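You operate a simulated robot arm through the tools that you are given. There is no shell and no other tool.

You are at the controls of a simulated robot arm. One attempt, no reset.

TASK
Fit the white battery in the lantern and switch it on.
Fine: old battery in the red tray, shade back on. Set down upright: lantern shade, red battery.

It is judged by the outcome, as a careful person would: the job done as asked, and still so three seconds after it is handed in. It fails if anything else is knocked over, pushed out of place, dropped, spilled or broken.

THE ROBOT
A 7-joint arm with a two-finger parallel gripper, fixed in place. Base frame: the origin is on the floor under the middle of its stand, x ahead of it, y to its left, z up; the work surface is at about z = 92. Units: cm, rad, N and s.
It reaches about 124.7 cm from its shoulder. Its first joint turns from -2.304 to 2.304 rad. Payload 3.91 kg.
The tool frame sits at the grasp point between the pads (the TCP): z along the fingers, y along the line on which they close. The tips reach 3 cm beyond it. Largest opening 11 cm; finger width 2, thickness 1; the body of the gripper, 4.8 by 11.2 cm, starts 5.5 cm behind the TCP.
Orientation is told as [roll, pitch, yaw] about the base's x, y, z axes, in that order, counted from this pose: with the fingers straight down and closing along the base's y, the tool's x points along the base's -x, its y along +y and its z along -z.

THE INTERFACE
- The arm moves only by the tool jog_arm. Its argument "commands" is a list of rows, each a list of 6 numbers: the shift along the tool's x, y, z in units of 150 mm (1.0 is 150 mm), then the turn, a rotation vector about the tool's x, y, z in units of 180 degrees (1.0 is 180 degrees). In form: [[dx, dy, dz, ax, ay, az], ...]. A call has 1 to 20 rows; each row is the pose to reach, as a shift and turn from the pose commanded when the call began, along the tool's axes at that moment. "hand" is the opening in per cent of the stroke, from 0 (shut) to 100 (fully open), set as the call begins (left out, the last holds). A call with a number of a shift or a turn outside -1 to 1 is refused whole. A row lasts 0.2 s, in which the tool goes at most 5 cm and 0.15 rad; a call with a longer step from one row to the next is refused whole, and so is a gripper value outside its range. A pose out of reach is approached as far as the arm can. The call stops where the force on the tool passes 40 N (or 10 N more than at its start, if that is more) or the arm is blocked; 0.2 s more then pass. The fingers move at their own pace (about 10.8 cm/s each) and stop on an object; they squeeze with about 28 N. The grip force told is the motor's: it shows also when the fingers shut on nothing. Time passes only in rows, and 0.2 s behind the last, so rows that repeat a pose let the fingers close. It gives the time, the measured TCP pose, the force on the tool (base axes), the opening and the grip force at its end, in the units of the frame above (readings bear some noise), with the torque about the TCP (base axes, N m) and any sound that the robot's microphone picked up, and new pictures: "show" is both (left out), scene, wrist or none.
- Cameras (640 x 400 px; columns grow to the right, rows downward): "scene" is fixed at [5.01, 65.02, 149.13]; the picture's right is [-0.35, -0.94, 0.00], its down [-0.55, 0.20, -0.81] and it looks along [0.76, -0.28, -0.59] (base axes); focal length 353 px, centre (320, 200). "wrist" rides on the gripper at [7.2, 1.7, -10.3] in the tool frame; the picture's right is [-0.23, 0.97, 0.00], its down [-0.76, -0.18, -0.62] and it looks along [-0.61, -0.14, 0.78] (tool axes); focal length 222 px, centre (320, 200). There is no depth. A picture from a camera that has moved, and an enlarged one, comes with that camera's place and axes in the base frame and with its lens.
- zoom(camera, box): a new picture of the part [left, top, right, bottom] of that camera's present view, enlarged. It takes no simulated time.
- job_done(): hands the job in; it is judged then, once.

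Places have to be worked out from the pictures, the camera data and where the tool is seen. Open the gripper and draw the arm clear of the work before you hand the job in, unless the task says otherwise.

The tools are called after "Call:" as a command line: name --pt "numbers of a row" for each row, then --argument value for the rest, lists and objects as JSON in quotes. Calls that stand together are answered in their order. jog_arm: Moves the arm, as the interface text tells. Its arguments: {"type":"object","properties":{"commands":{"type":"array"},"hand":{"type":"number"},"show":{"type":"string","enum":["both","scene","wrist","none"]}},"required":["commands"]} The other tools are called the same way: zoom (camera, box) takes an enlarged picture of a part of a camera's view; job_done () hands the job in.

At the start:

```text
t: 0.0
ee_pos: [56.83, 39.89, 121.69]
tcp_rot: [0.0, 0.0, 0.0]
force: [-0.1, -1.0, 0.4]
ft_torque: [-0.02, 0.02, -0.01]
width: 11.0
grasp_force: 0.2
```

scene: 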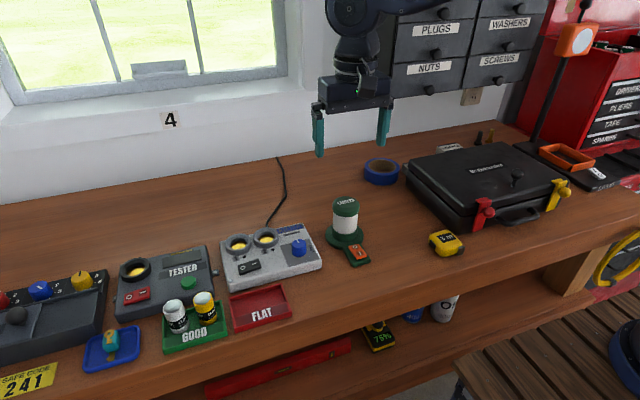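
wrist: 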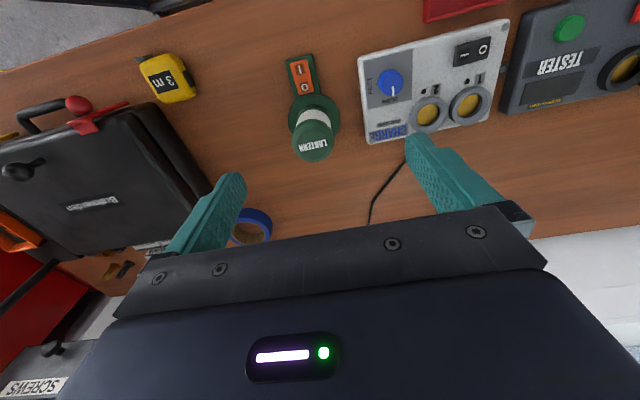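

I start by inspecting the lantern and the trays closely, without moving the arm.

Call:
zoom --camera "scene" --box '[300, 180, 400, 280]'

Call:
zoom --camera "scene" --box '[80, 220, 330, 376]'

Call:
zoom --camera "wrist" --box '[260, 30, 380, 180]'

```text
4.00 times, centred on (350, 230) of scene
camera zoom: at [5.01, 65.02, 149.13], right [-0.35, -0.94, 0.0], down [-0.55, 0.2, -0.81], along [0.76, -0.28, -0.59], focal length 1412 px, centre (200, 80)
```

zoom: 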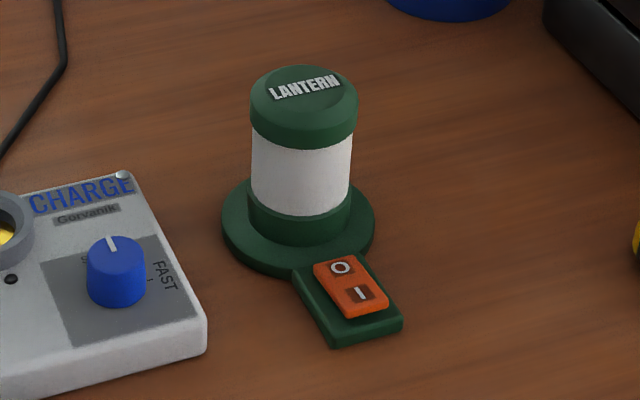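

```text
2.56 times, centred on (205, 298) of scene
camera zoom: at [5.01, 65.02, 149.13], right [-0.35, -0.94, 0.0], down [-0.55, 0.2, -0.81], along [0.76, -0.28, -0.59], focal length 904 px, centre (614, -51)
```

zoom: 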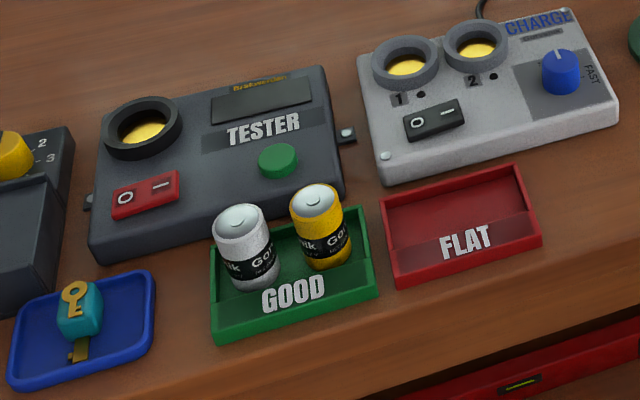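

```text
2.67 times, centred on (320, 105) of wrist
camera zoom: at [49.54, 41.55, 131.9], right [0.23, 0.97, 0.0], down [0.76, -0.18, 0.62], along [0.61, -0.14, -0.78], focal length 592 px, centre (320, 453)
```

zoom: 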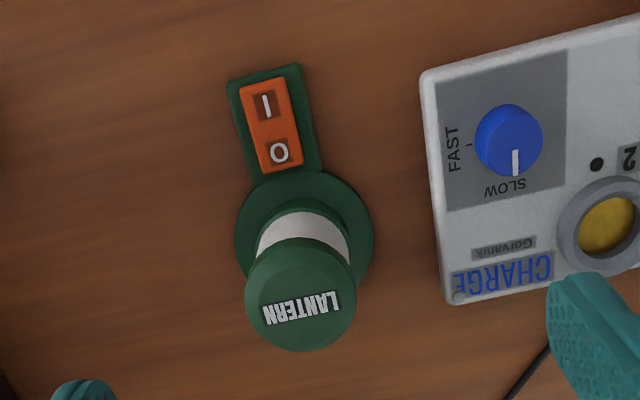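

The lantern stands at about (61.6, 37.9), its cap top at z≈103 and cap diameter about 5.9. The white battery is in the green tray near (48, 74). I move to above the lantern to look again from the wrist camera.

Call:
jog_arm --pt "-0.08 -0.033 0.145 0 0 0" --pt "-0.16 -0.066 0.29 0 0 0" --pt "-0.24 -0.1 0.435 0 0 0" --pt "-0.318 -0.133 0.58 0 0 0" --pt "-0.318 -0.133 0.58 0 0 0" --hand 100

```text
t: 1.2
ee_pos: [61.39, 38.08, 112.9]
tcp_rot: [0.0, 0.001, 0.0]
force: [0.2, -0.4, 0.2]
ft_torque: [0.0, -0.04, 0.02]
width: 11.03
grasp_force: 0.0
camera wrist: at [54.14, 39.66, 123.27], right [0.23, 0.97, 0.0], down [0.76, -0.18, 0.62], along [0.61, -0.14, -0.78], focal length 222 px, centre (320, 200)
```

scene: 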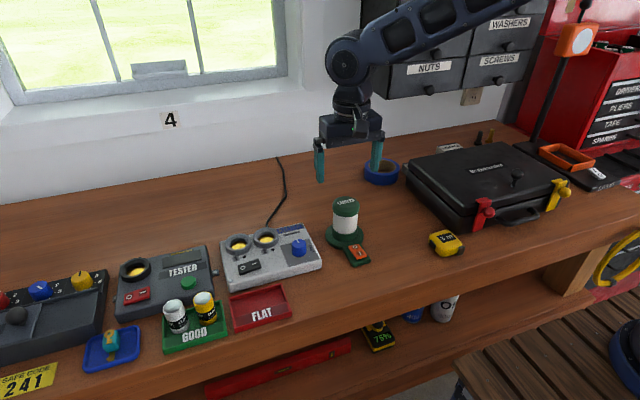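
wrist: 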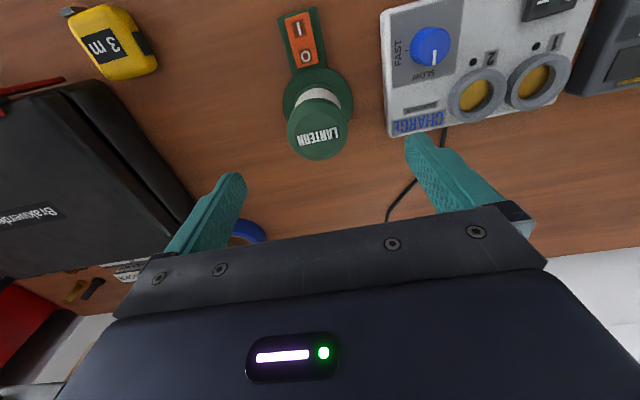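

The tool is over the lantern. I zoom in on it to measure the cap centre and see how the shade joins the base.

Call:
zoom --camera "wrist" --box '[260, 60, 380, 180]'

Call:
zoom --camera "scene" --box '[315, 185, 379, 225]'

Call:
zoom --camera "scene" --box '[150, 270, 246, 360]'

```text
3.33 times, centred on (320, 120) of wrist
camera zoom: at [54.14, 39.66, 123.27], right [0.23, 0.97, 0.0], down [0.76, -0.18, 0.62], along [0.61, -0.14, -0.78], focal length 740 px, centre (320, 467)
```

zoom: 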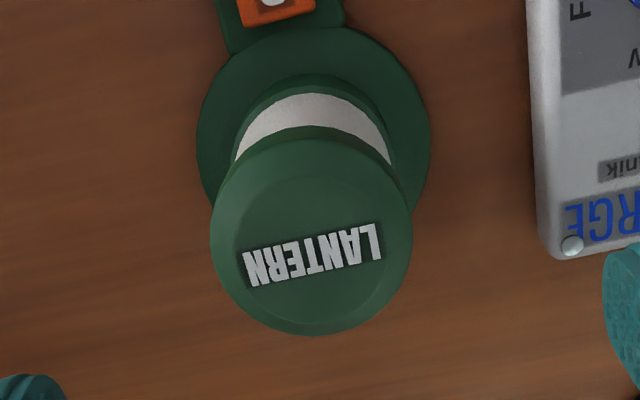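

```text
10.00 times, centred on (347, 205) of scene
camera zoom: at [5.01, 65.02, 149.13], right [-0.35, -0.94, 0.0], down [-0.55, 0.2, -0.81], along [0.76, -0.28, -0.59], focal length 3531 px, centre (50, 150)
```

zoom: 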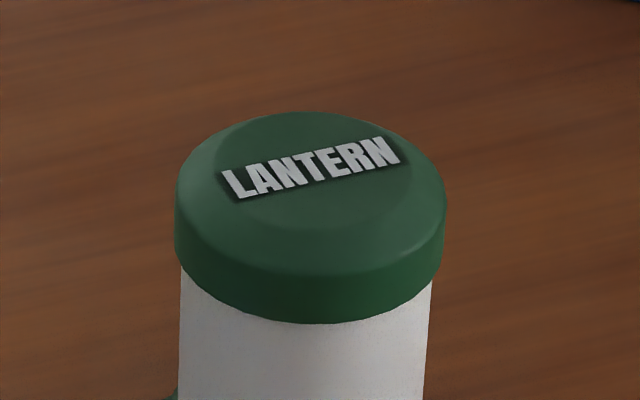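

```text
4.44 times, centred on (198, 315) of scene
camera zoom: at [5.01, 65.02, 149.13], right [-0.35, -0.94, 0.0], down [-0.55, 0.2, -0.81], along [0.76, -0.28, -0.59], focal length 1569 px, centre (862, -311)
```

zoom: 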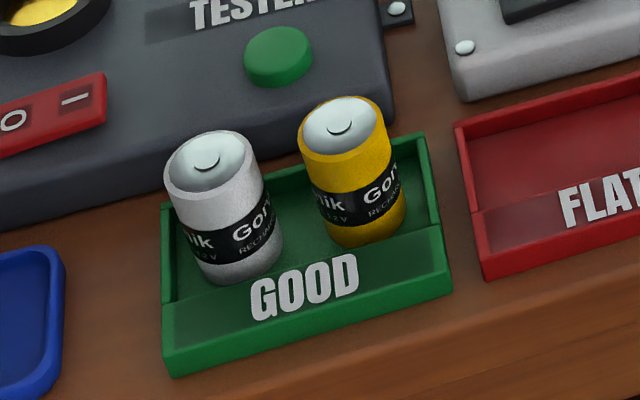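

The cap centre comes out near (61.9, 37.8). The shade seems to be the capped white cylinder, so I lower the open fingers around the cap.

Call:
jog_arm --pt "-0.027 -0.013 0.15 0 0 0" --pt "-0.027 -0.013 0.3 0 0 0" --pt "-0.027 -0.013 0.45 0 0 0" --pt "-0.027 -0.013 0.6 0 0 0" --pt "-0.027 -0.013 0.7 0 0 0" --pt "-0.027 -0.013 0.78 0 0 0" --pt "-0.027 -0.013 0.78 0 0 0" --hand 85

```text
t: 2.8
ee_pos: [62.08, 37.65, 101.09]
tcp_rot: [0.001, 0.0, 0.002]
force: [0.1, -1.1, 0.4]
ft_torque: [0.03, -0.03, 0.03]
width: 9.34
grasp_force: 0.0
camera wrist: at [54.78, 39.38, 111.39], right [0.23, 0.97, 0.0], down [0.76, -0.18, 0.62], along [0.61, -0.14, -0.78], focal length 222 px, centre (320, 200)
```

scene: 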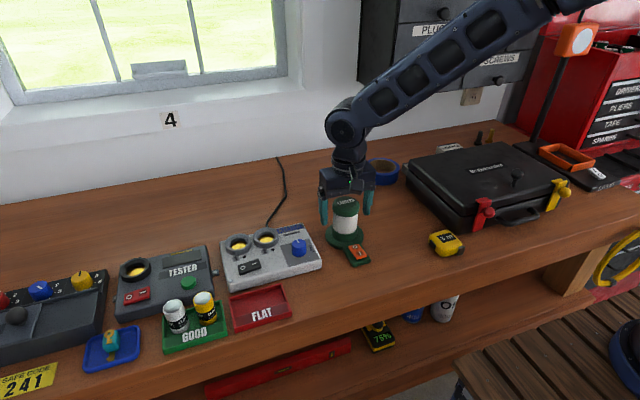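
wrist: 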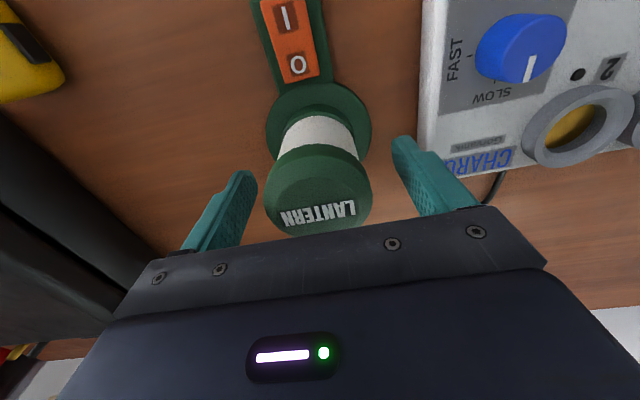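

The cap sits centred between the fingers. I close on it in place.

Call:
jog_arm --pt "0 0 0 0 0 0" --pt "0 0 0 0 0 0" --pt "0 0 0 0 0 0" --hand 0

Call:
zoom --camera "scene" --box '[305, 165, 401, 270]'

```text
t: 3.6
ee_pos: [62.11, 37.61, 101.18]
tcp_rot: [0.0, 0.002, 0.0]
force: [0.3, -0.3, -0.4]
ft_torque: [-0.01, 0.02, 0.0]
width: 6.04
grasp_force: 27.4
camera wrist: at [54.78, 39.38, 111.4], right [0.23, 0.97, 0.0], down [0.76, -0.18, 0.62], along [0.61, -0.14, -0.78], focal length 222 px, centre (320, 200)
```

scene: 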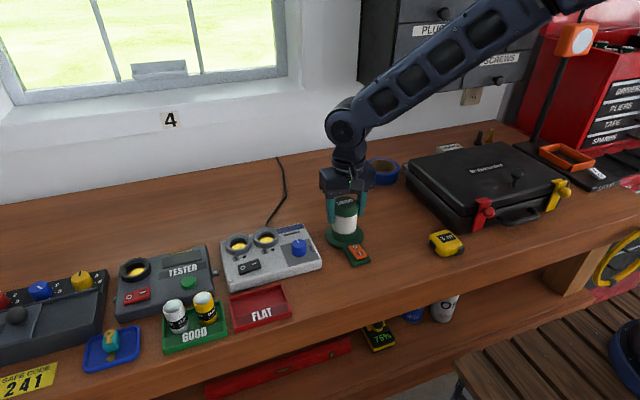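
wrist: 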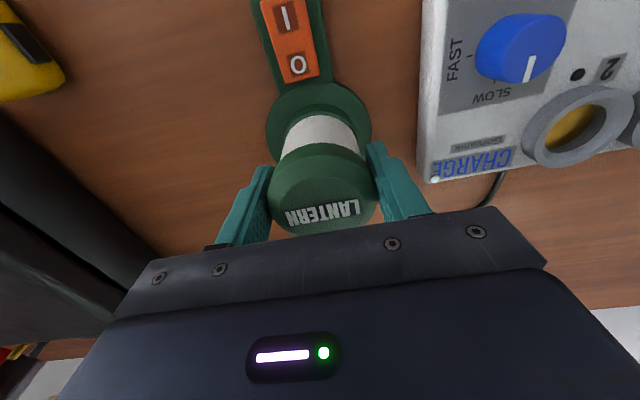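

```text
3.81 times, centred on (353, 218) of scene
camera zoom: at [5.01, 65.02, 149.13], right [-0.35, -0.94, 0.0], down [-0.55, 0.2, -0.81], along [0.76, -0.28, -0.59], focal length 1345 px, centre (194, 133)
```

zoom: 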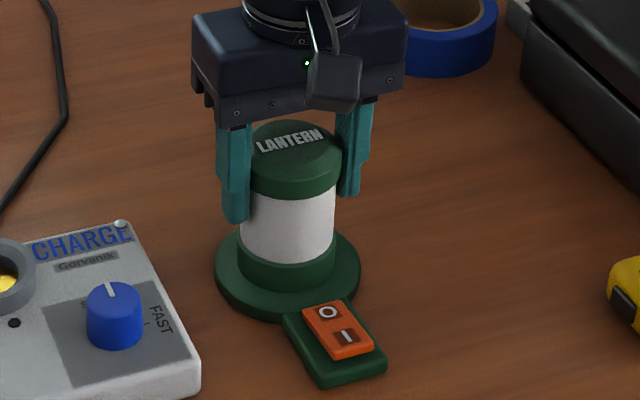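

Gripped at width 6.04 with no side force. I lift slowly by about 1 cm and check whether the shade comes freely.

Call:
jog_arm --pt "0 0 -0.02 0 0 0" --pt "0 0 -0.04 0 0 0" --pt "0 0 -0.06 0 0 0" --pt "0 0 -0.06 0 0 0"

Call:
zoom --camera "scene" --box '[305, 165, 401, 270]'

```text
t: 4.6
ee_pos: [61.98, 37.62, 101.99]
tcp_rot: [-0.001, 0.001, -0.001]
force: [0.1, 0.4, -1.3]
ft_torque: [-0.02, -0.03, -0.01]
width: 6.02
grasp_force: 27.4
camera wrist: at [54.75, 39.31, 112.37], right [0.23, 0.97, 0.0], down [0.76, -0.18, 0.62], along [0.61, -0.14, -0.78], focal length 222 px, centre (320, 200)
```

scene: 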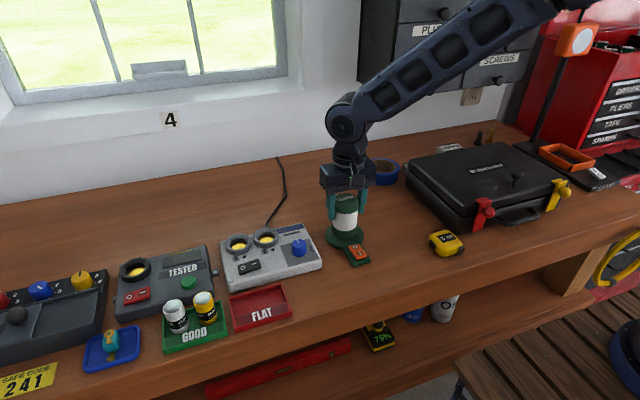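
wrist: 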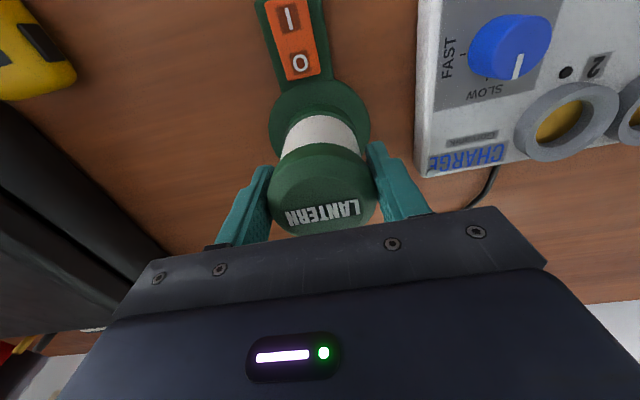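

```text
3.81 times, centred on (353, 218) of scene
camera zoom: at [5.01, 65.02, 149.13], right [-0.35, -0.94, 0.0], down [-0.55, 0.2, -0.81], along [0.76, -0.28, -0.59], focal length 1345 px, centre (194, 133)
```

zoom: 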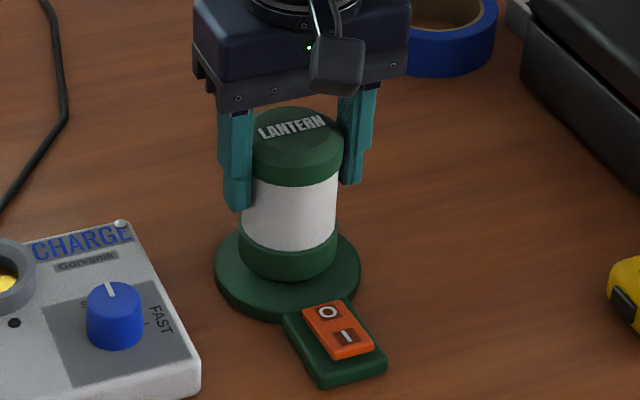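

The whole shade, with its lower ring, lifts freely at about 1.3 N. I raise it straight up by some 11 cm to clear what is inside.

Call:
jog_arm --pt "0 0 -0.08 0 0 0" --pt "0 0 -0.16 0 0 0" --pt "0 0 -0.26 0 0 0" --pt "0 0 -0.38 0 0 0" --pt "0 0 -0.5 0 0 0" --pt "0 0 -0.62 0 0 0" --pt "0 0 -0.74 0 0 0" --pt "0 0 -0.8 0 0 0" --pt "0 0 -0.8 0 0 0"

Call:
zoom --camera "scene" --box '[305, 140, 401, 270]'

```text
t: 6.6
ee_pos: [61.88, 37.51, 113.99]
tcp_rot: [-0.001, -0.002, -0.001]
force: [1.0, -0.1, -0.7]
ft_torque: [0.01, 0.02, 0.0]
width: 6.03
grasp_force: 28.4
camera wrist: at [54.66, 39.21, 124.32], right [0.23, 0.97, 0.0], down [0.76, -0.18, 0.62], along [0.61, -0.14, -0.78], focal length 222 px, centre (320, 200)
```

scene: 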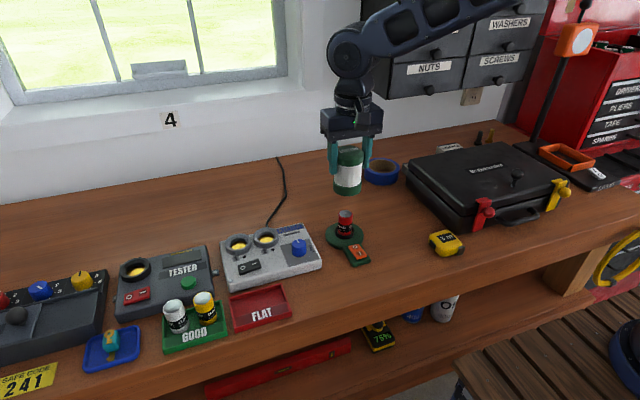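
wrist: 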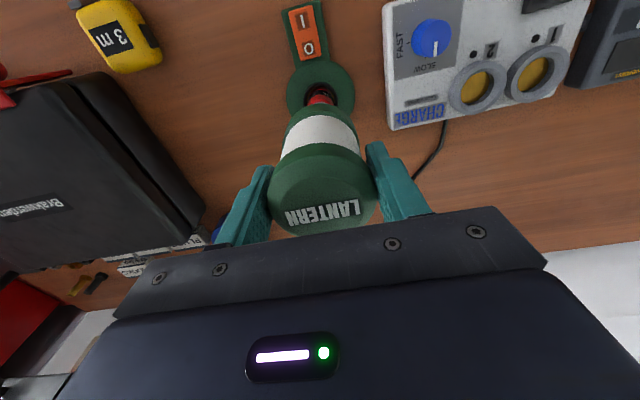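

```text
3.08 times, centred on (353, 205) of scene
camera zoom: at [5.01, 65.02, 149.13], right [-0.35, -0.94, 0.0], down [-0.55, 0.2, -0.81], along [0.76, -0.28, -0.59], focal length 1086 px, centre (218, 185)
```

zoom: 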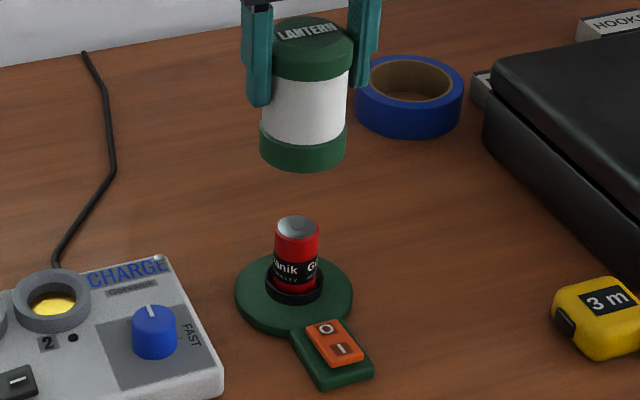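

The red battery stands in the lantern's socket, top at about z≈99.5. I carry the shade to the clear table spot behind the lantern, near (76, 36.5).

Call:
jog_arm --pt "-0.06 -0.004 0 0 0 0" --pt "-0.18 -0.012 0 0 0 0" --pt "-0.34 -0.024 0 0 0 0" --pt "-0.5 -0.036 0 0 0 0" --pt "-0.66 -0.048 0 0 0 0" --pt "-0.8 -0.058 0 0 0 0" --pt "-0.9 -0.064 0 0 0 0" --pt "-0.94 -0.067 0 0 0 0" --pt "-0.94 -0.067 0 0 0 0"

```text
t: 8.6
ee_pos: [76.07, 36.64, 113.98]
tcp_rot: [-0.001, 0.0, -0.001]
force: [0.6, 0.3, -1.1]
ft_torque: [-0.01, 0.01, -0.02]
width: 6.03
grasp_force: 27.8
camera wrist: at [68.81, 38.32, 124.33], right [0.23, 0.97, 0.0], down [0.76, -0.18, 0.62], along [0.61, -0.14, -0.78], focal length 222 px, centre (320, 200)
```

scene: 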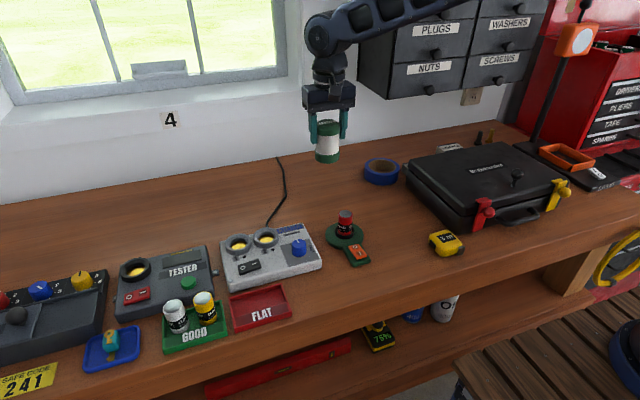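
wrist: 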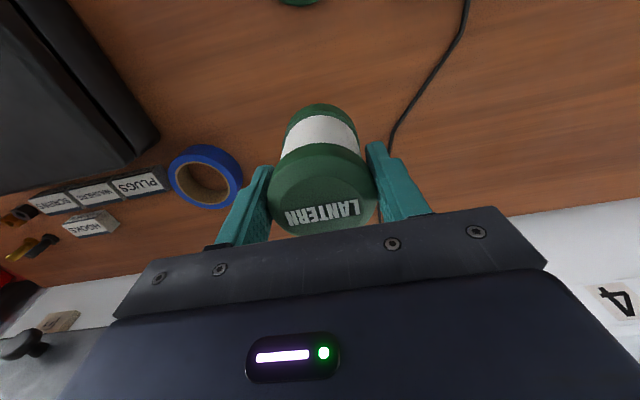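

The spot is clear. I lower the shade to just above where its rim should meet the table.

Call:
jog_arm --pt "0 0 0.1 0 0 0" --pt "0 0 0.25 0 0 0" --pt "0 0 0.4 0 0 0" --pt "0 0 0.55 0 0 0" --pt "0 0 0.68 0 0 0" --pt "0 0 0.78 0 0 0" --pt "0 0 0.83 0 0 0" --pt "0 0 0.85 0 0 0" --pt "0 0 0.85 0 0 0"

Call:
zoom --camera "scene" --box '[290, 140, 386, 240]'

```text
t: 10.6
ee_pos: [76.1, 36.71, 101.48]
tcp_rot: [-0.001, 0.0, 0.0]
force: [-0.1, -0.1, -0.9]
ft_torque: [0.0, -0.01, 0.02]
width: 6.02
grasp_force: 28.1
camera wrist: at [68.83, 38.31, 111.77], right [0.23, 0.97, 0.0], down [0.76, -0.18, 0.62], along [0.61, -0.14, -0.78], focal length 222 px, centre (320, 200)
```

scene: 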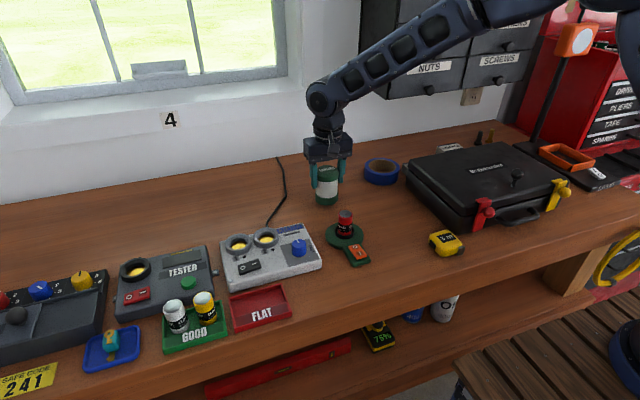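
wrist: 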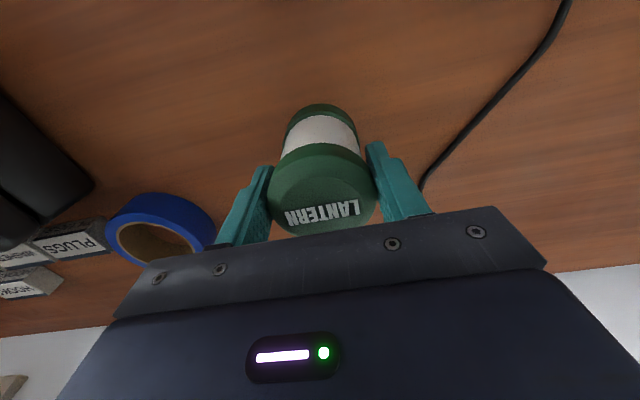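

```text
4.00 times, centred on (338, 190) of scene
camera zoom: at [5.01, 65.02, 149.13], right [-0.35, -0.94, 0.0], down [-0.55, 0.2, -0.81], along [0.76, -0.28, -0.59], focal length 1412 px, centre (248, 240)
```

zoom: 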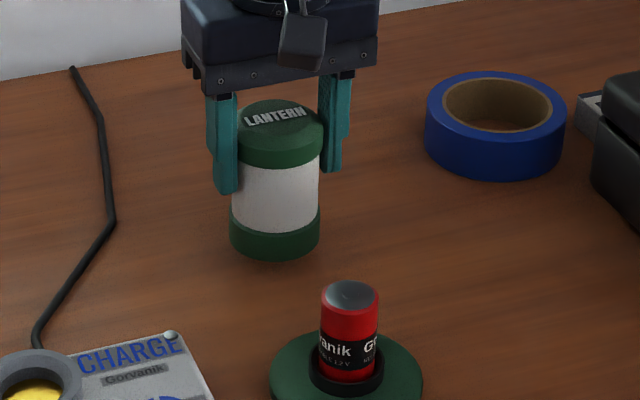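

Still about a centimetre or more above the table. I lower in fine steps, watching the vertical force.

Call:
jog_arm --pt "0 0 0.015 0 0 0" --pt "0 0 0.03 0 0 0" --pt "0 0 0.045 0 0 0" --pt "0 0 0.06 0 0 0" --pt "0 0 0.06 0 0 0" --show "none"

Call:
jog_arm --pt "0 0 0.01 0 0 0" --pt "0 0 0.02 0 0 0" --pt "0 0 0.02 0 0 0" --show "none"

```text
t: 11.8
ee_pos: [76.2, 36.63, 100.54]
tcp_rot: [-0.001, -0.002, 0.001]
force: [0.8, -1.0, -0.3]
ft_torque: [0.02, 0.01, 0.02]
width: 6.02
grasp_force: 27.5
```

```text
t: 12.6
ee_pos: [76.08, 36.72, 100.2]
tcp_rot: [0.0, 0.0, -0.001]
force: [0.1, 0.6, -2.3]
ft_torque: [-0.01, 0.01, 0.01]
width: 6.03
grasp_force: 27.6
```

No contact yet (force still about −1 N, within noise). I continue in steps of about 1 mm.

Call:
jog_arm --pt "0 0 0.005 0 0 0" --pt "0 0 0.01 0 0 0" --pt "0 0 0.01 0 0 0" --show "none"

Call:
jog_arm --pt "0 0 0.005 0 0 0" --pt "0 0 0.01 0 0 0" --pt "0 0 0.01 0 0 0" --show "scene"

Call:
zoom --camera "scene" --box '[290, 140, 386, 240]'

```text
t: 13.4
ee_pos: [76.06, 36.77, 99.95]
tcp_rot: [-0.001, 0.0, -0.001]
force: [0.4, -0.6, -1.8]
ft_torque: [0.0, 0.0, 0.02]
width: 6.01
grasp_force: 28.0
```

```text
t: 14.2
ee_pos: [76.13, 36.82, 99.87]
tcp_rot: [0.001, -0.001, -0.001]
force: [0.3, 0.4, -1.1]
ft_torque: [0.02, 0.0, -0.03]
width: 6.02
grasp_force: 27.8
```

scene: 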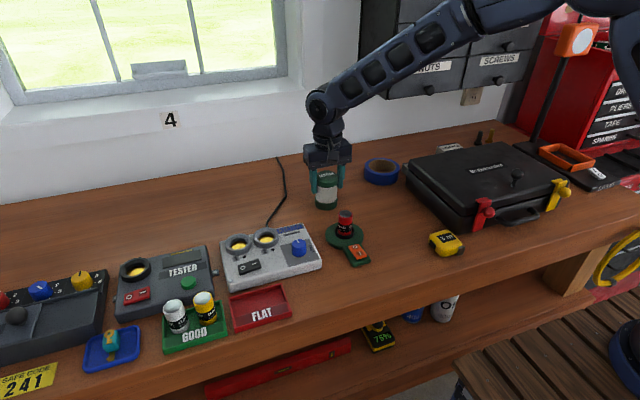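

```text
4.00 times, centred on (338, 190) of scene
camera zoom: at [5.01, 65.02, 149.13], right [-0.35, -0.94, 0.0], down [-0.55, 0.2, -0.81], along [0.76, -0.28, -0.59], focal length 1412 px, centre (248, 240)
```

zoom: 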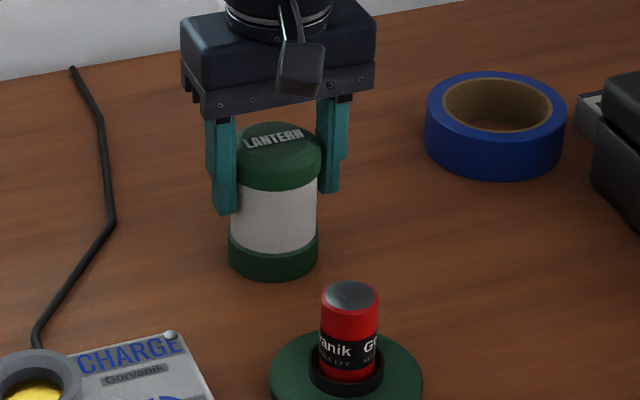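

The rim still appears to be a few millimetres up. I continue down in 1 mm steps.

Call:
jog_arm --pt "0 0 0.005 0 0 0" --pt "0 0 0.01 0 0 0" --pt "0 0 0.01 0 0 0" --show "none"

Call:
jog_arm --pt "0 0 0.005 0 0 0" --pt "0 0 0.01 0 0 0" --pt "0 0 0.01 0 0 0" --show "none"

```text
t: 15.0
ee_pos: [76.19, 36.69, 99.78]
tcp_rot: [-0.001, 0.0, 0.001]
force: [0.0, 0.2, -0.3]
ft_torque: [0.02, 0.01, -0.01]
width: 6.01
grasp_force: 28.5
```

```text
t: 15.8
ee_pos: [76.23, 36.77, 99.65]
tcp_rot: [-0.002, -0.003, 0.001]
force: [-3.1, -0.5, 15.4]
ft_torque: [-0.3, 0.45, -0.05]
width: 6.04
grasp_force: 27.8
```

Contact with the table (+15 N) at TCP z≈99.7. I ease back up 1 mm and open the fingers to release the shade.

Call:
jog_arm --pt "0 0 -0.005 0 0 0" --pt "0 0 -0.007 0 0 0" --show "none"

Call:
jog_arm --pt "0 0 0 0 0 0" --pt "0 0 0 0 0 0" --pt "0 0 0 0 0 0" --hand 85

```text
t: 16.4
ee_pos: [76.11, 36.56, 99.64]
tcp_rot: [0.001, 0.001, 0.001]
force: [2.4, 4.1, 9.6]
ft_torque: [0.27, -0.46, 0.11]
width: 6.02
grasp_force: 27.7
```

```text
t: 17.2
ee_pos: [76.03, 36.7, 99.68]
tcp_rot: [0.001, 0.0, 0.001]
force: [0.8, -0.3, -1.1]
ft_torque: [0.01, -0.03, -0.01]
width: 9.34
grasp_force: 0.0
camera wrist: at [68.78, 38.24, 109.96], right [0.23, 0.97, 0.0], down [0.76, -0.18, 0.62], along [0.61, -0.14, -0.78], focal length 222 px, centre (320, 200)
```

scene: 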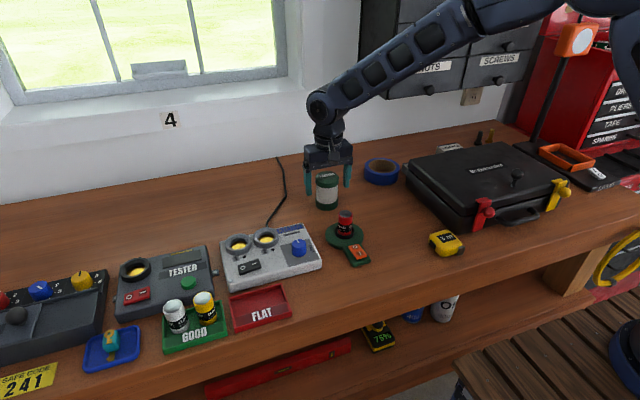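
wrist: 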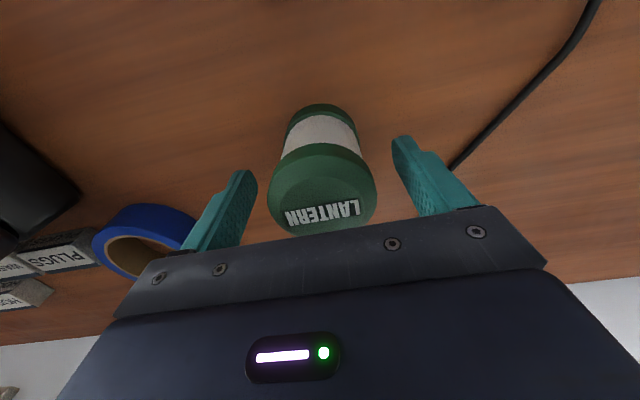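

The shade stands upright and free. I raise straight up and then move back over the lantern base for a look at the red battery.

Call:
jog_arm --pt "0 0 -0.06 0 0 0" --pt "0 0 -0.2 0 0 0" --pt "0 0 -0.4 0 0 0" --pt "0 0 -0.6 0 0 0" --pt "0 0 -0.8 0 0 0" --pt "0 0 -0.933 0 0 0" --pt "0.15 0.01 -0.933 0 0 0" --pt "0.35 0.025 -0.933 0 0 0" --pt "0.55 0.04 -0.933 0 0 0" --pt "0.75 0.055 -0.933 0 0 0" --pt "0.9 0.065 -0.933 0 0 0" --pt "0.94 0.067 -0.933 0 0 0" --pt "0.94 0.067 -0.933 0 0 0"

Call:
zoom --camera "wrist" --box '[260, 40, 380, 180]'

Call:
zoom --camera "scene" --box '[305, 165, 401, 270]'

```text
t: 20.0
ee_pos: [62.09, 37.73, 113.5]
tcp_rot: [0.001, 0.0, 0.0]
force: [0.3, -0.8, 0.3]
ft_torque: [0.0, 0.02, 0.04]
width: 9.36
grasp_force: 0.0
camera wrist: at [54.78, 39.43, 123.91], right [0.23, 0.97, 0.0], down [0.76, -0.18, 0.62], along [0.61, -0.14, -0.78], focal length 222 px, centre (320, 200)
```

scene: 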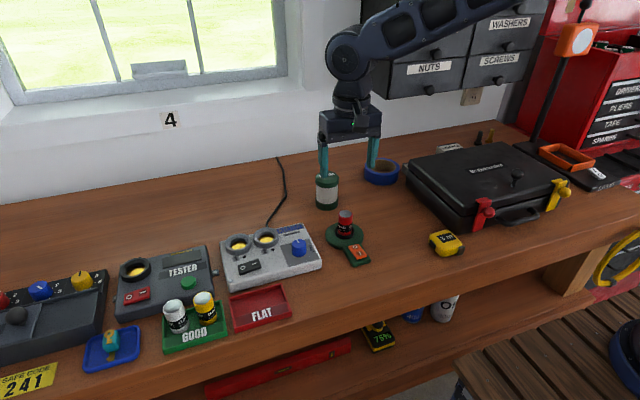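
wrist: 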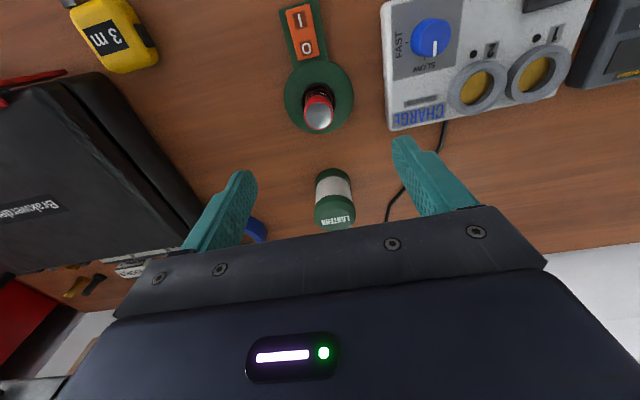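

```text
2.86 times, centred on (320, 110) of wrist
camera zoom: at [54.78, 39.43, 123.91], right [0.23, 0.97, 0.0], down [0.76, -0.18, 0.62], along [0.61, -0.14, -0.78], focal length 635 px, centre (320, 457)
```

zoom: 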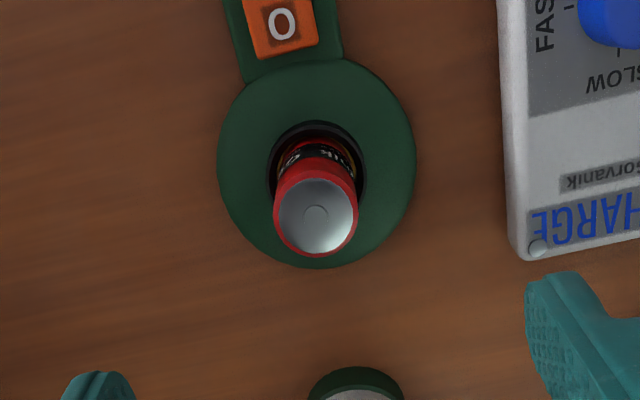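

```text
3.81 times, centred on (353, 218) of scene
camera zoom: at [5.01, 65.02, 149.13], right [-0.35, -0.94, 0.0], down [-0.55, 0.2, -0.81], along [0.76, -0.28, -0.59], focal length 1345 px, centre (194, 133)
```

zoom: 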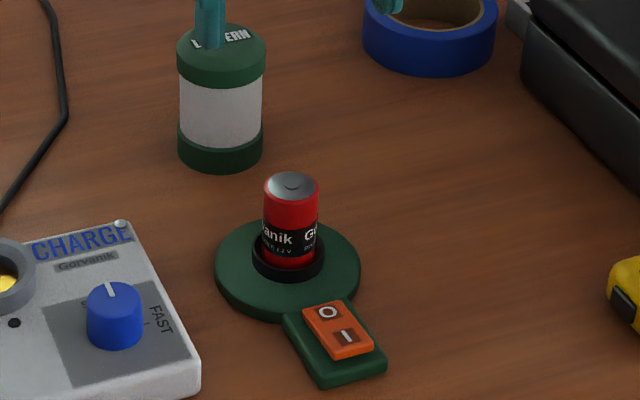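

The red battery's top centre is near (62.3, 37.65, 99.1), diameter about 3.3, with the socket ring top near z≈94.7. I narrow the fingers and descend to just above the battery, then check alignment.

Call:
jog_arm --pt "-0.017 -0.003 0.15 0 0 0" --pt "-0.017 -0.003 0.32 0 0 0" --pt "-0.017 -0.003 0.5 0 0 0" --pt "-0.017 -0.003 0.64 0 0 0" --pt "-0.017 -0.003 0.716 0 0 0" --pt "-0.017 -0.003 0.716 0 0 0" --hand 60

Call:
zoom --camera "wrist" --box '[220, 60, 420, 200]'

Call:
zoom --camera "scene" --box '[305, 165, 401, 270]'

```text
t: 21.4
ee_pos: [62.29, 37.64, 102.81]
tcp_rot: [0.0, 0.0, 0.0]
force: [0.7, -0.4, -0.3]
ft_torque: [0.02, 0.0, -0.01]
width: 6.59
grasp_force: 0.0
camera wrist: at [55.0, 39.3, 113.05], right [0.23, 0.97, 0.0], down [0.76, -0.18, 0.62], along [0.61, -0.14, -0.78], focal length 222 px, centre (320, 200)
```

scene: 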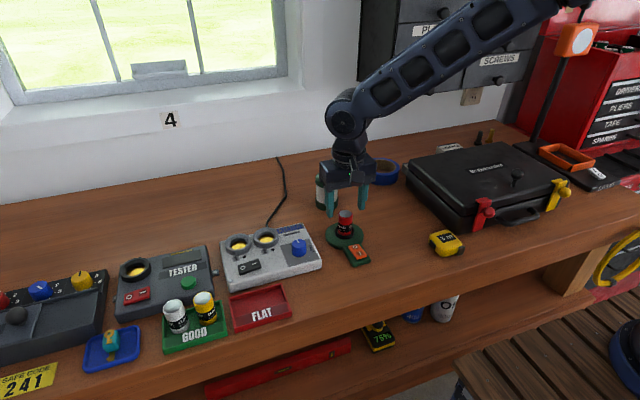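
wrist: 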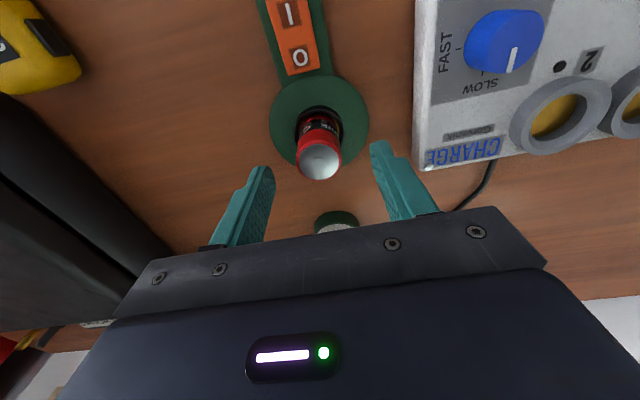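

```text
2.86 times, centred on (320, 130) of wrist
camera zoom: at [55.0, 39.3, 113.05], right [0.23, 0.97, 0.0], down [0.76, -0.18, 0.62], along [0.61, -0.14, -0.78], focal length 635 px, centre (320, 400)
```

zoom: 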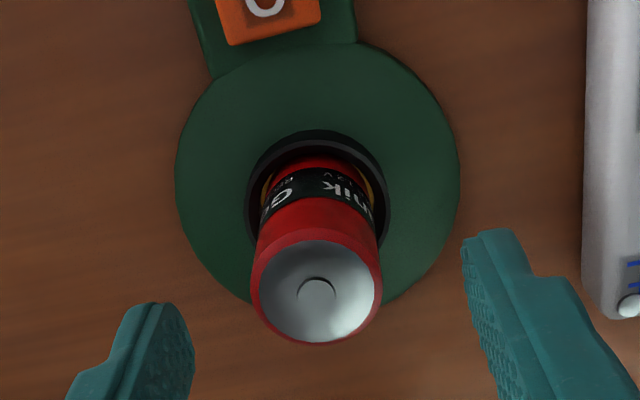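

```text
3.81 times, centred on (353, 218) of scene
camera zoom: at [5.01, 65.02, 149.13], right [-0.35, -0.94, 0.0], down [-0.55, 0.2, -0.81], along [0.76, -0.28, -0.59], focal length 1345 px, centre (194, 133)
```

zoom: 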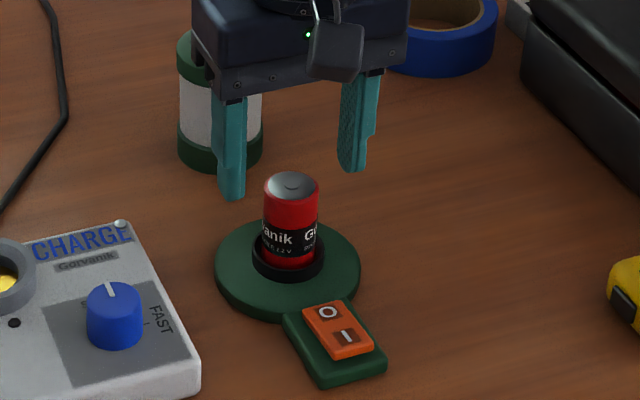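

Battery is centred between the fingers, about (62.4, 37.55). I descend to TCP z≈98.4 so the tips stay just above the socket ring, then close.

Call:
jog_arm --pt "-0.01 -0.007 0.08 0 0 0" --pt "-0.01 -0.007 0.16 0 0 0" --pt "-0.01 -0.007 0.23 0 0 0" --pt "-0.01 -0.007 0.28 0 0 0" --pt "-0.01 -0.007 0.307 0 0 0" --pt "-0.01 -0.007 0.307 0 0 0"

Call:
zoom --camera "scene" --box '[305, 165, 401, 270]'

Call:
zoom --camera "wrist" --box '[220, 60, 420, 200]'

```text
t: 22.8
ee_pos: [62.36, 37.36, 98.39]
tcp_rot: [-0.001, 0.0, 0.0]
force: [-0.3, 0.0, -0.3]
ft_torque: [-0.02, 0.03, -0.01]
width: 6.62
grasp_force: 0.0
camera wrist: at [55.08, 39.14, 108.63], right [0.23, 0.97, 0.0], down [0.76, -0.18, 0.62], along [0.61, -0.14, -0.78], focal length 222 px, centre (320, 200)
```

scene: 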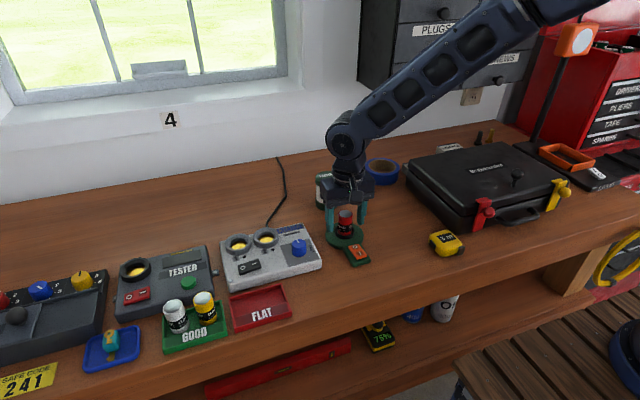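
wrist: 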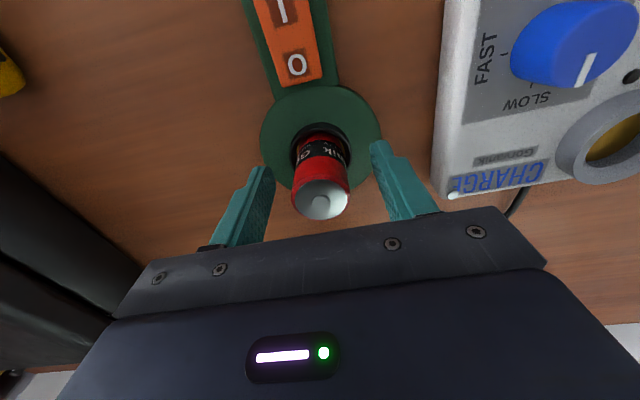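

```text
3.81 times, centred on (353, 218) of scene
camera zoom: at [5.01, 65.02, 149.13], right [-0.35, -0.94, 0.0], down [-0.55, 0.2, -0.81], along [0.76, -0.28, -0.59], focal length 1345 px, centre (194, 133)
```

zoom: 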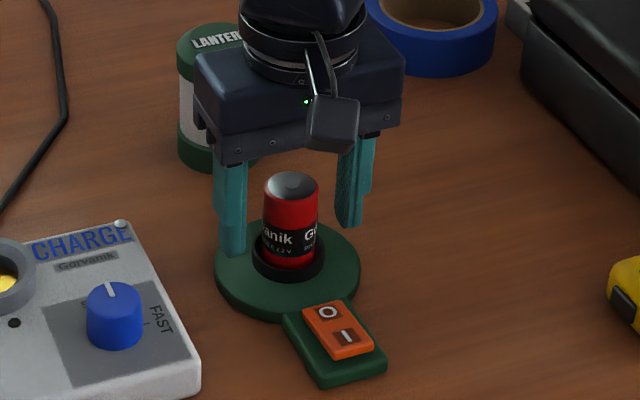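

```text
2.86 times, centred on (320, 130) of wrist
camera zoom: at [55.08, 39.14, 108.63], right [0.23, 0.97, 0.0], down [0.76, -0.18, 0.62], along [0.61, -0.14, -0.78], focal length 635 px, centre (320, 400)
```

zoom: 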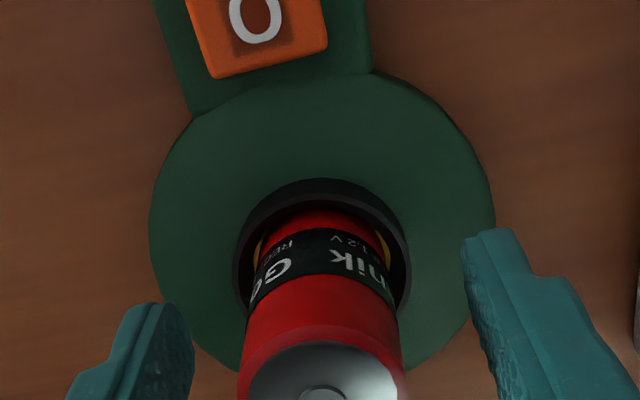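

Alignment is good: battery centre at the TCP column in the wrist view. I close on the battery.

Call:
jog_arm --pt "0 0 0 0 0 0" --pt "0 0 0 0 0 0" --pt "0 0 0 0 0 0" --hand 0 --show "wrist"

Call:
zoom --camera "scene" --box '[305, 165, 401, 270]'

```text
t: 23.6
ee_pos: [62.38, 37.54, 98.33]
tcp_rot: [-0.001, -0.001, 0.001]
force: [0.2, -0.7, -0.3]
ft_torque: [-0.07, 0.0, -0.01]
width: 3.23
grasp_force: 27.9
camera wrist: at [55.08, 39.14, 108.64], right [0.23, 0.97, 0.0], down [0.76, -0.18, 0.62], along [0.61, -0.14, -0.78], focal length 222 px, centre (320, 200)
```

wrist: 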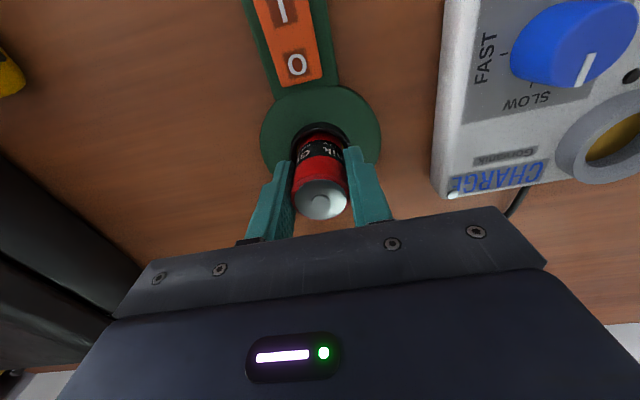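

```text
3.81 times, centred on (353, 218) of scene
camera zoom: at [5.01, 65.02, 149.13], right [-0.35, -0.94, 0.0], down [-0.55, 0.2, -0.81], along [0.76, -0.28, -0.59], focal length 1345 px, centre (194, 133)
```

zoom: 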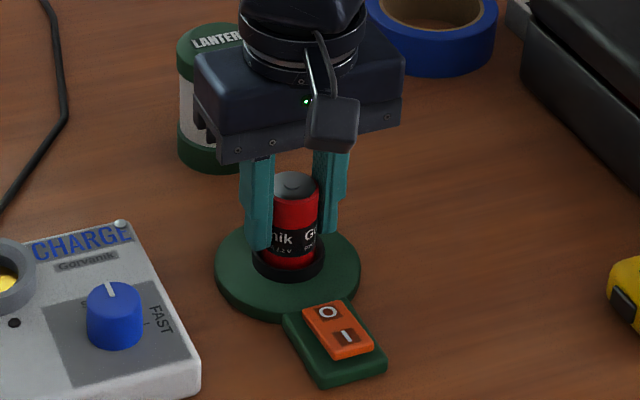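

Gripped at 3.23 cm. I lift gently first by 1 cm, checking the force for any resistance in the socket.

Call:
jog_arm --pt "0 0 -0.015 0 0 0" --pt "0 0 -0.03 0 0 0" --pt "0 0 -0.05 0 0 0" --pt "0 0 -0.07 0 0 0" --pt "0 0 -0.07 0 0 0" --show "wrist"

Call:
zoom --camera "scene" --box '[305, 165, 401, 270]'

```text
t: 24.8
ee_pos: [62.27, 37.66, 99.33]
tcp_rot: [0.0, -0.001, 0.001]
force: [0.0, -0.8, -2.0]
ft_torque: [0.02, 0.03, 0.0]
width: 3.21
grasp_force: 28.1
camera wrist: at [55.08, 39.24, 109.68], right [0.23, 0.97, 0.0], down [0.76, -0.18, 0.62], along [0.61, -0.14, -0.78], focal length 222 px, centre (320, 200)
```

wrist: 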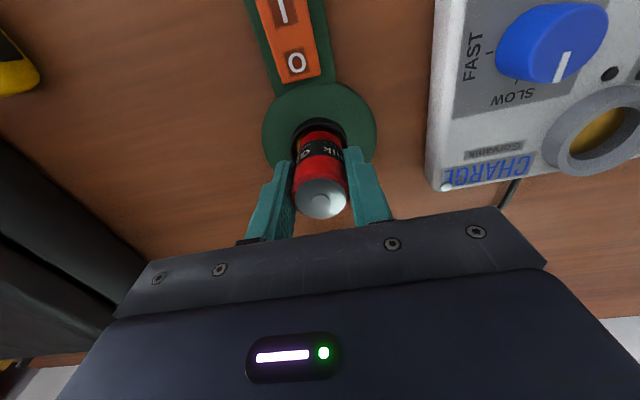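

```text
3.81 times, centred on (353, 218) of scene
camera zoom: at [5.01, 65.02, 149.13], right [-0.35, -0.94, 0.0], down [-0.55, 0.2, -0.81], along [0.76, -0.28, -0.59], focal length 1345 px, centre (194, 133)
```

zoom: 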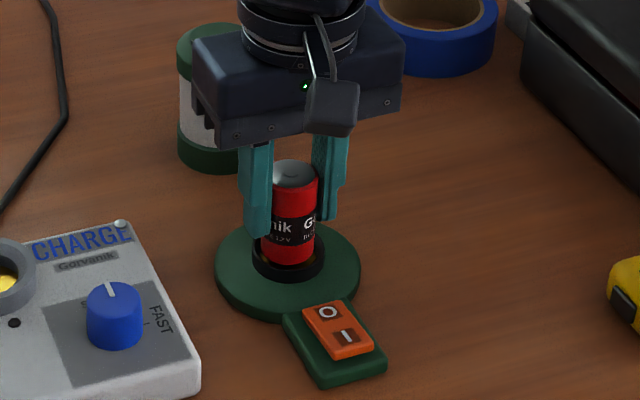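

The battery comes out freely (about 2 N). I lift it clear to z≈114.

Call:
jog_arm --pt "0 0 -0.06 0 0 0" --pt "0 0 -0.16 0 0 0" --pt "0 0 -0.3 0 0 0" --pt "0 0 -0.46 0 0 0" --pt "0 0 -0.62 0 0 0" --pt "0 0 -0.78 0 0 0" --pt "0 0 -0.92 0 0 0" --pt "0 0 -0.967 0 0 0" --pt "0 0 -0.967 0 0 0"

Call:
zoom --camera "scene" --box '[305, 140, 401, 270]'

Call:
zoom --camera "wrist" --box '[260, 0, 420, 200]'

```text
t: 26.8
ee_pos: [62.46, 37.59, 113.81]
tcp_rot: [0.001, -0.001, -0.001]
force: [-0.5, 0.4, -1.8]
ft_torque: [0.0, -0.01, -0.02]
width: 3.24
grasp_force: 27.6
camera wrist: at [55.09, 39.31, 124.19], right [0.23, 0.97, 0.0], down [0.76, -0.18, 0.62], along [0.61, -0.14, -0.78], focal length 222 px, centre (320, 200)
```

scene: 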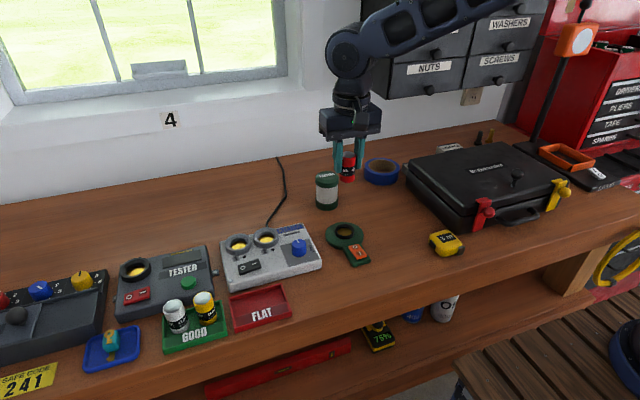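
wrist: 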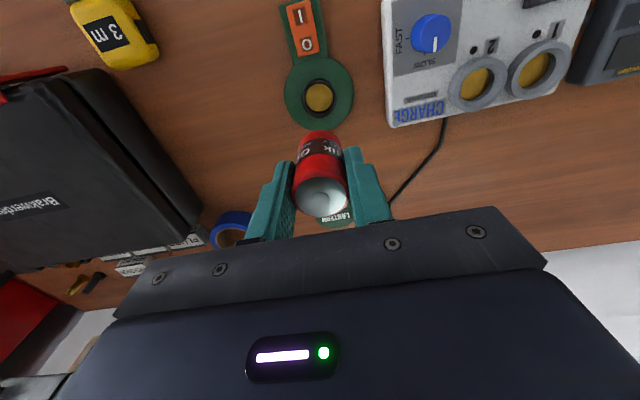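

```text
3.08 times, centred on (353, 205) of scene
camera zoom: at [5.01, 65.02, 149.13], right [-0.35, -0.94, 0.0], down [-0.55, 0.2, -0.81], along [0.76, -0.28, -0.59], focal length 1086 px, centre (218, 185)
```

zoom: 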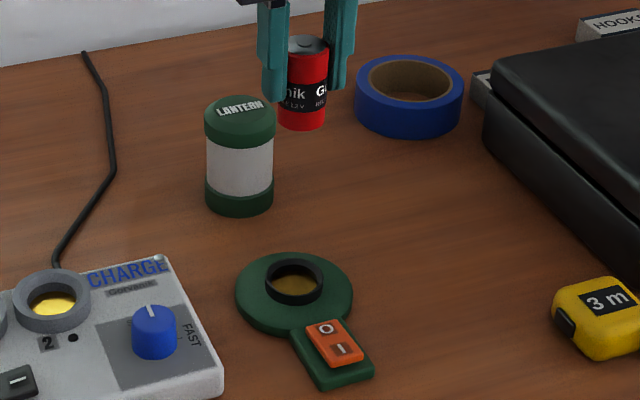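

```text
2.00 times, centred on (340, 100) of wrist
camera zoom: at [55.09, 39.31, 124.19], right [0.23, 0.97, 0.0], down [0.76, -0.18, 0.62], along [0.61, -0.14, -0.78], focal length 444 px, centre (280, 400)
```

zoom: 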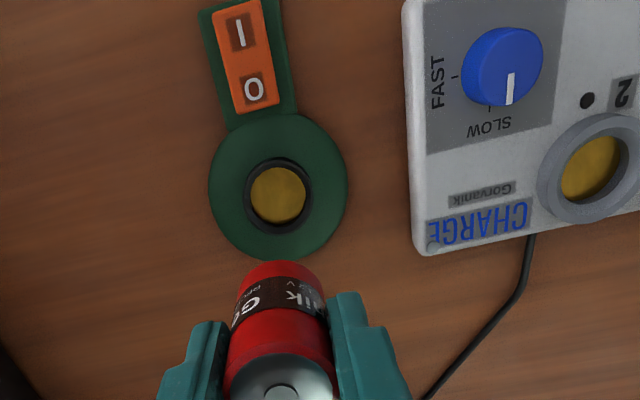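

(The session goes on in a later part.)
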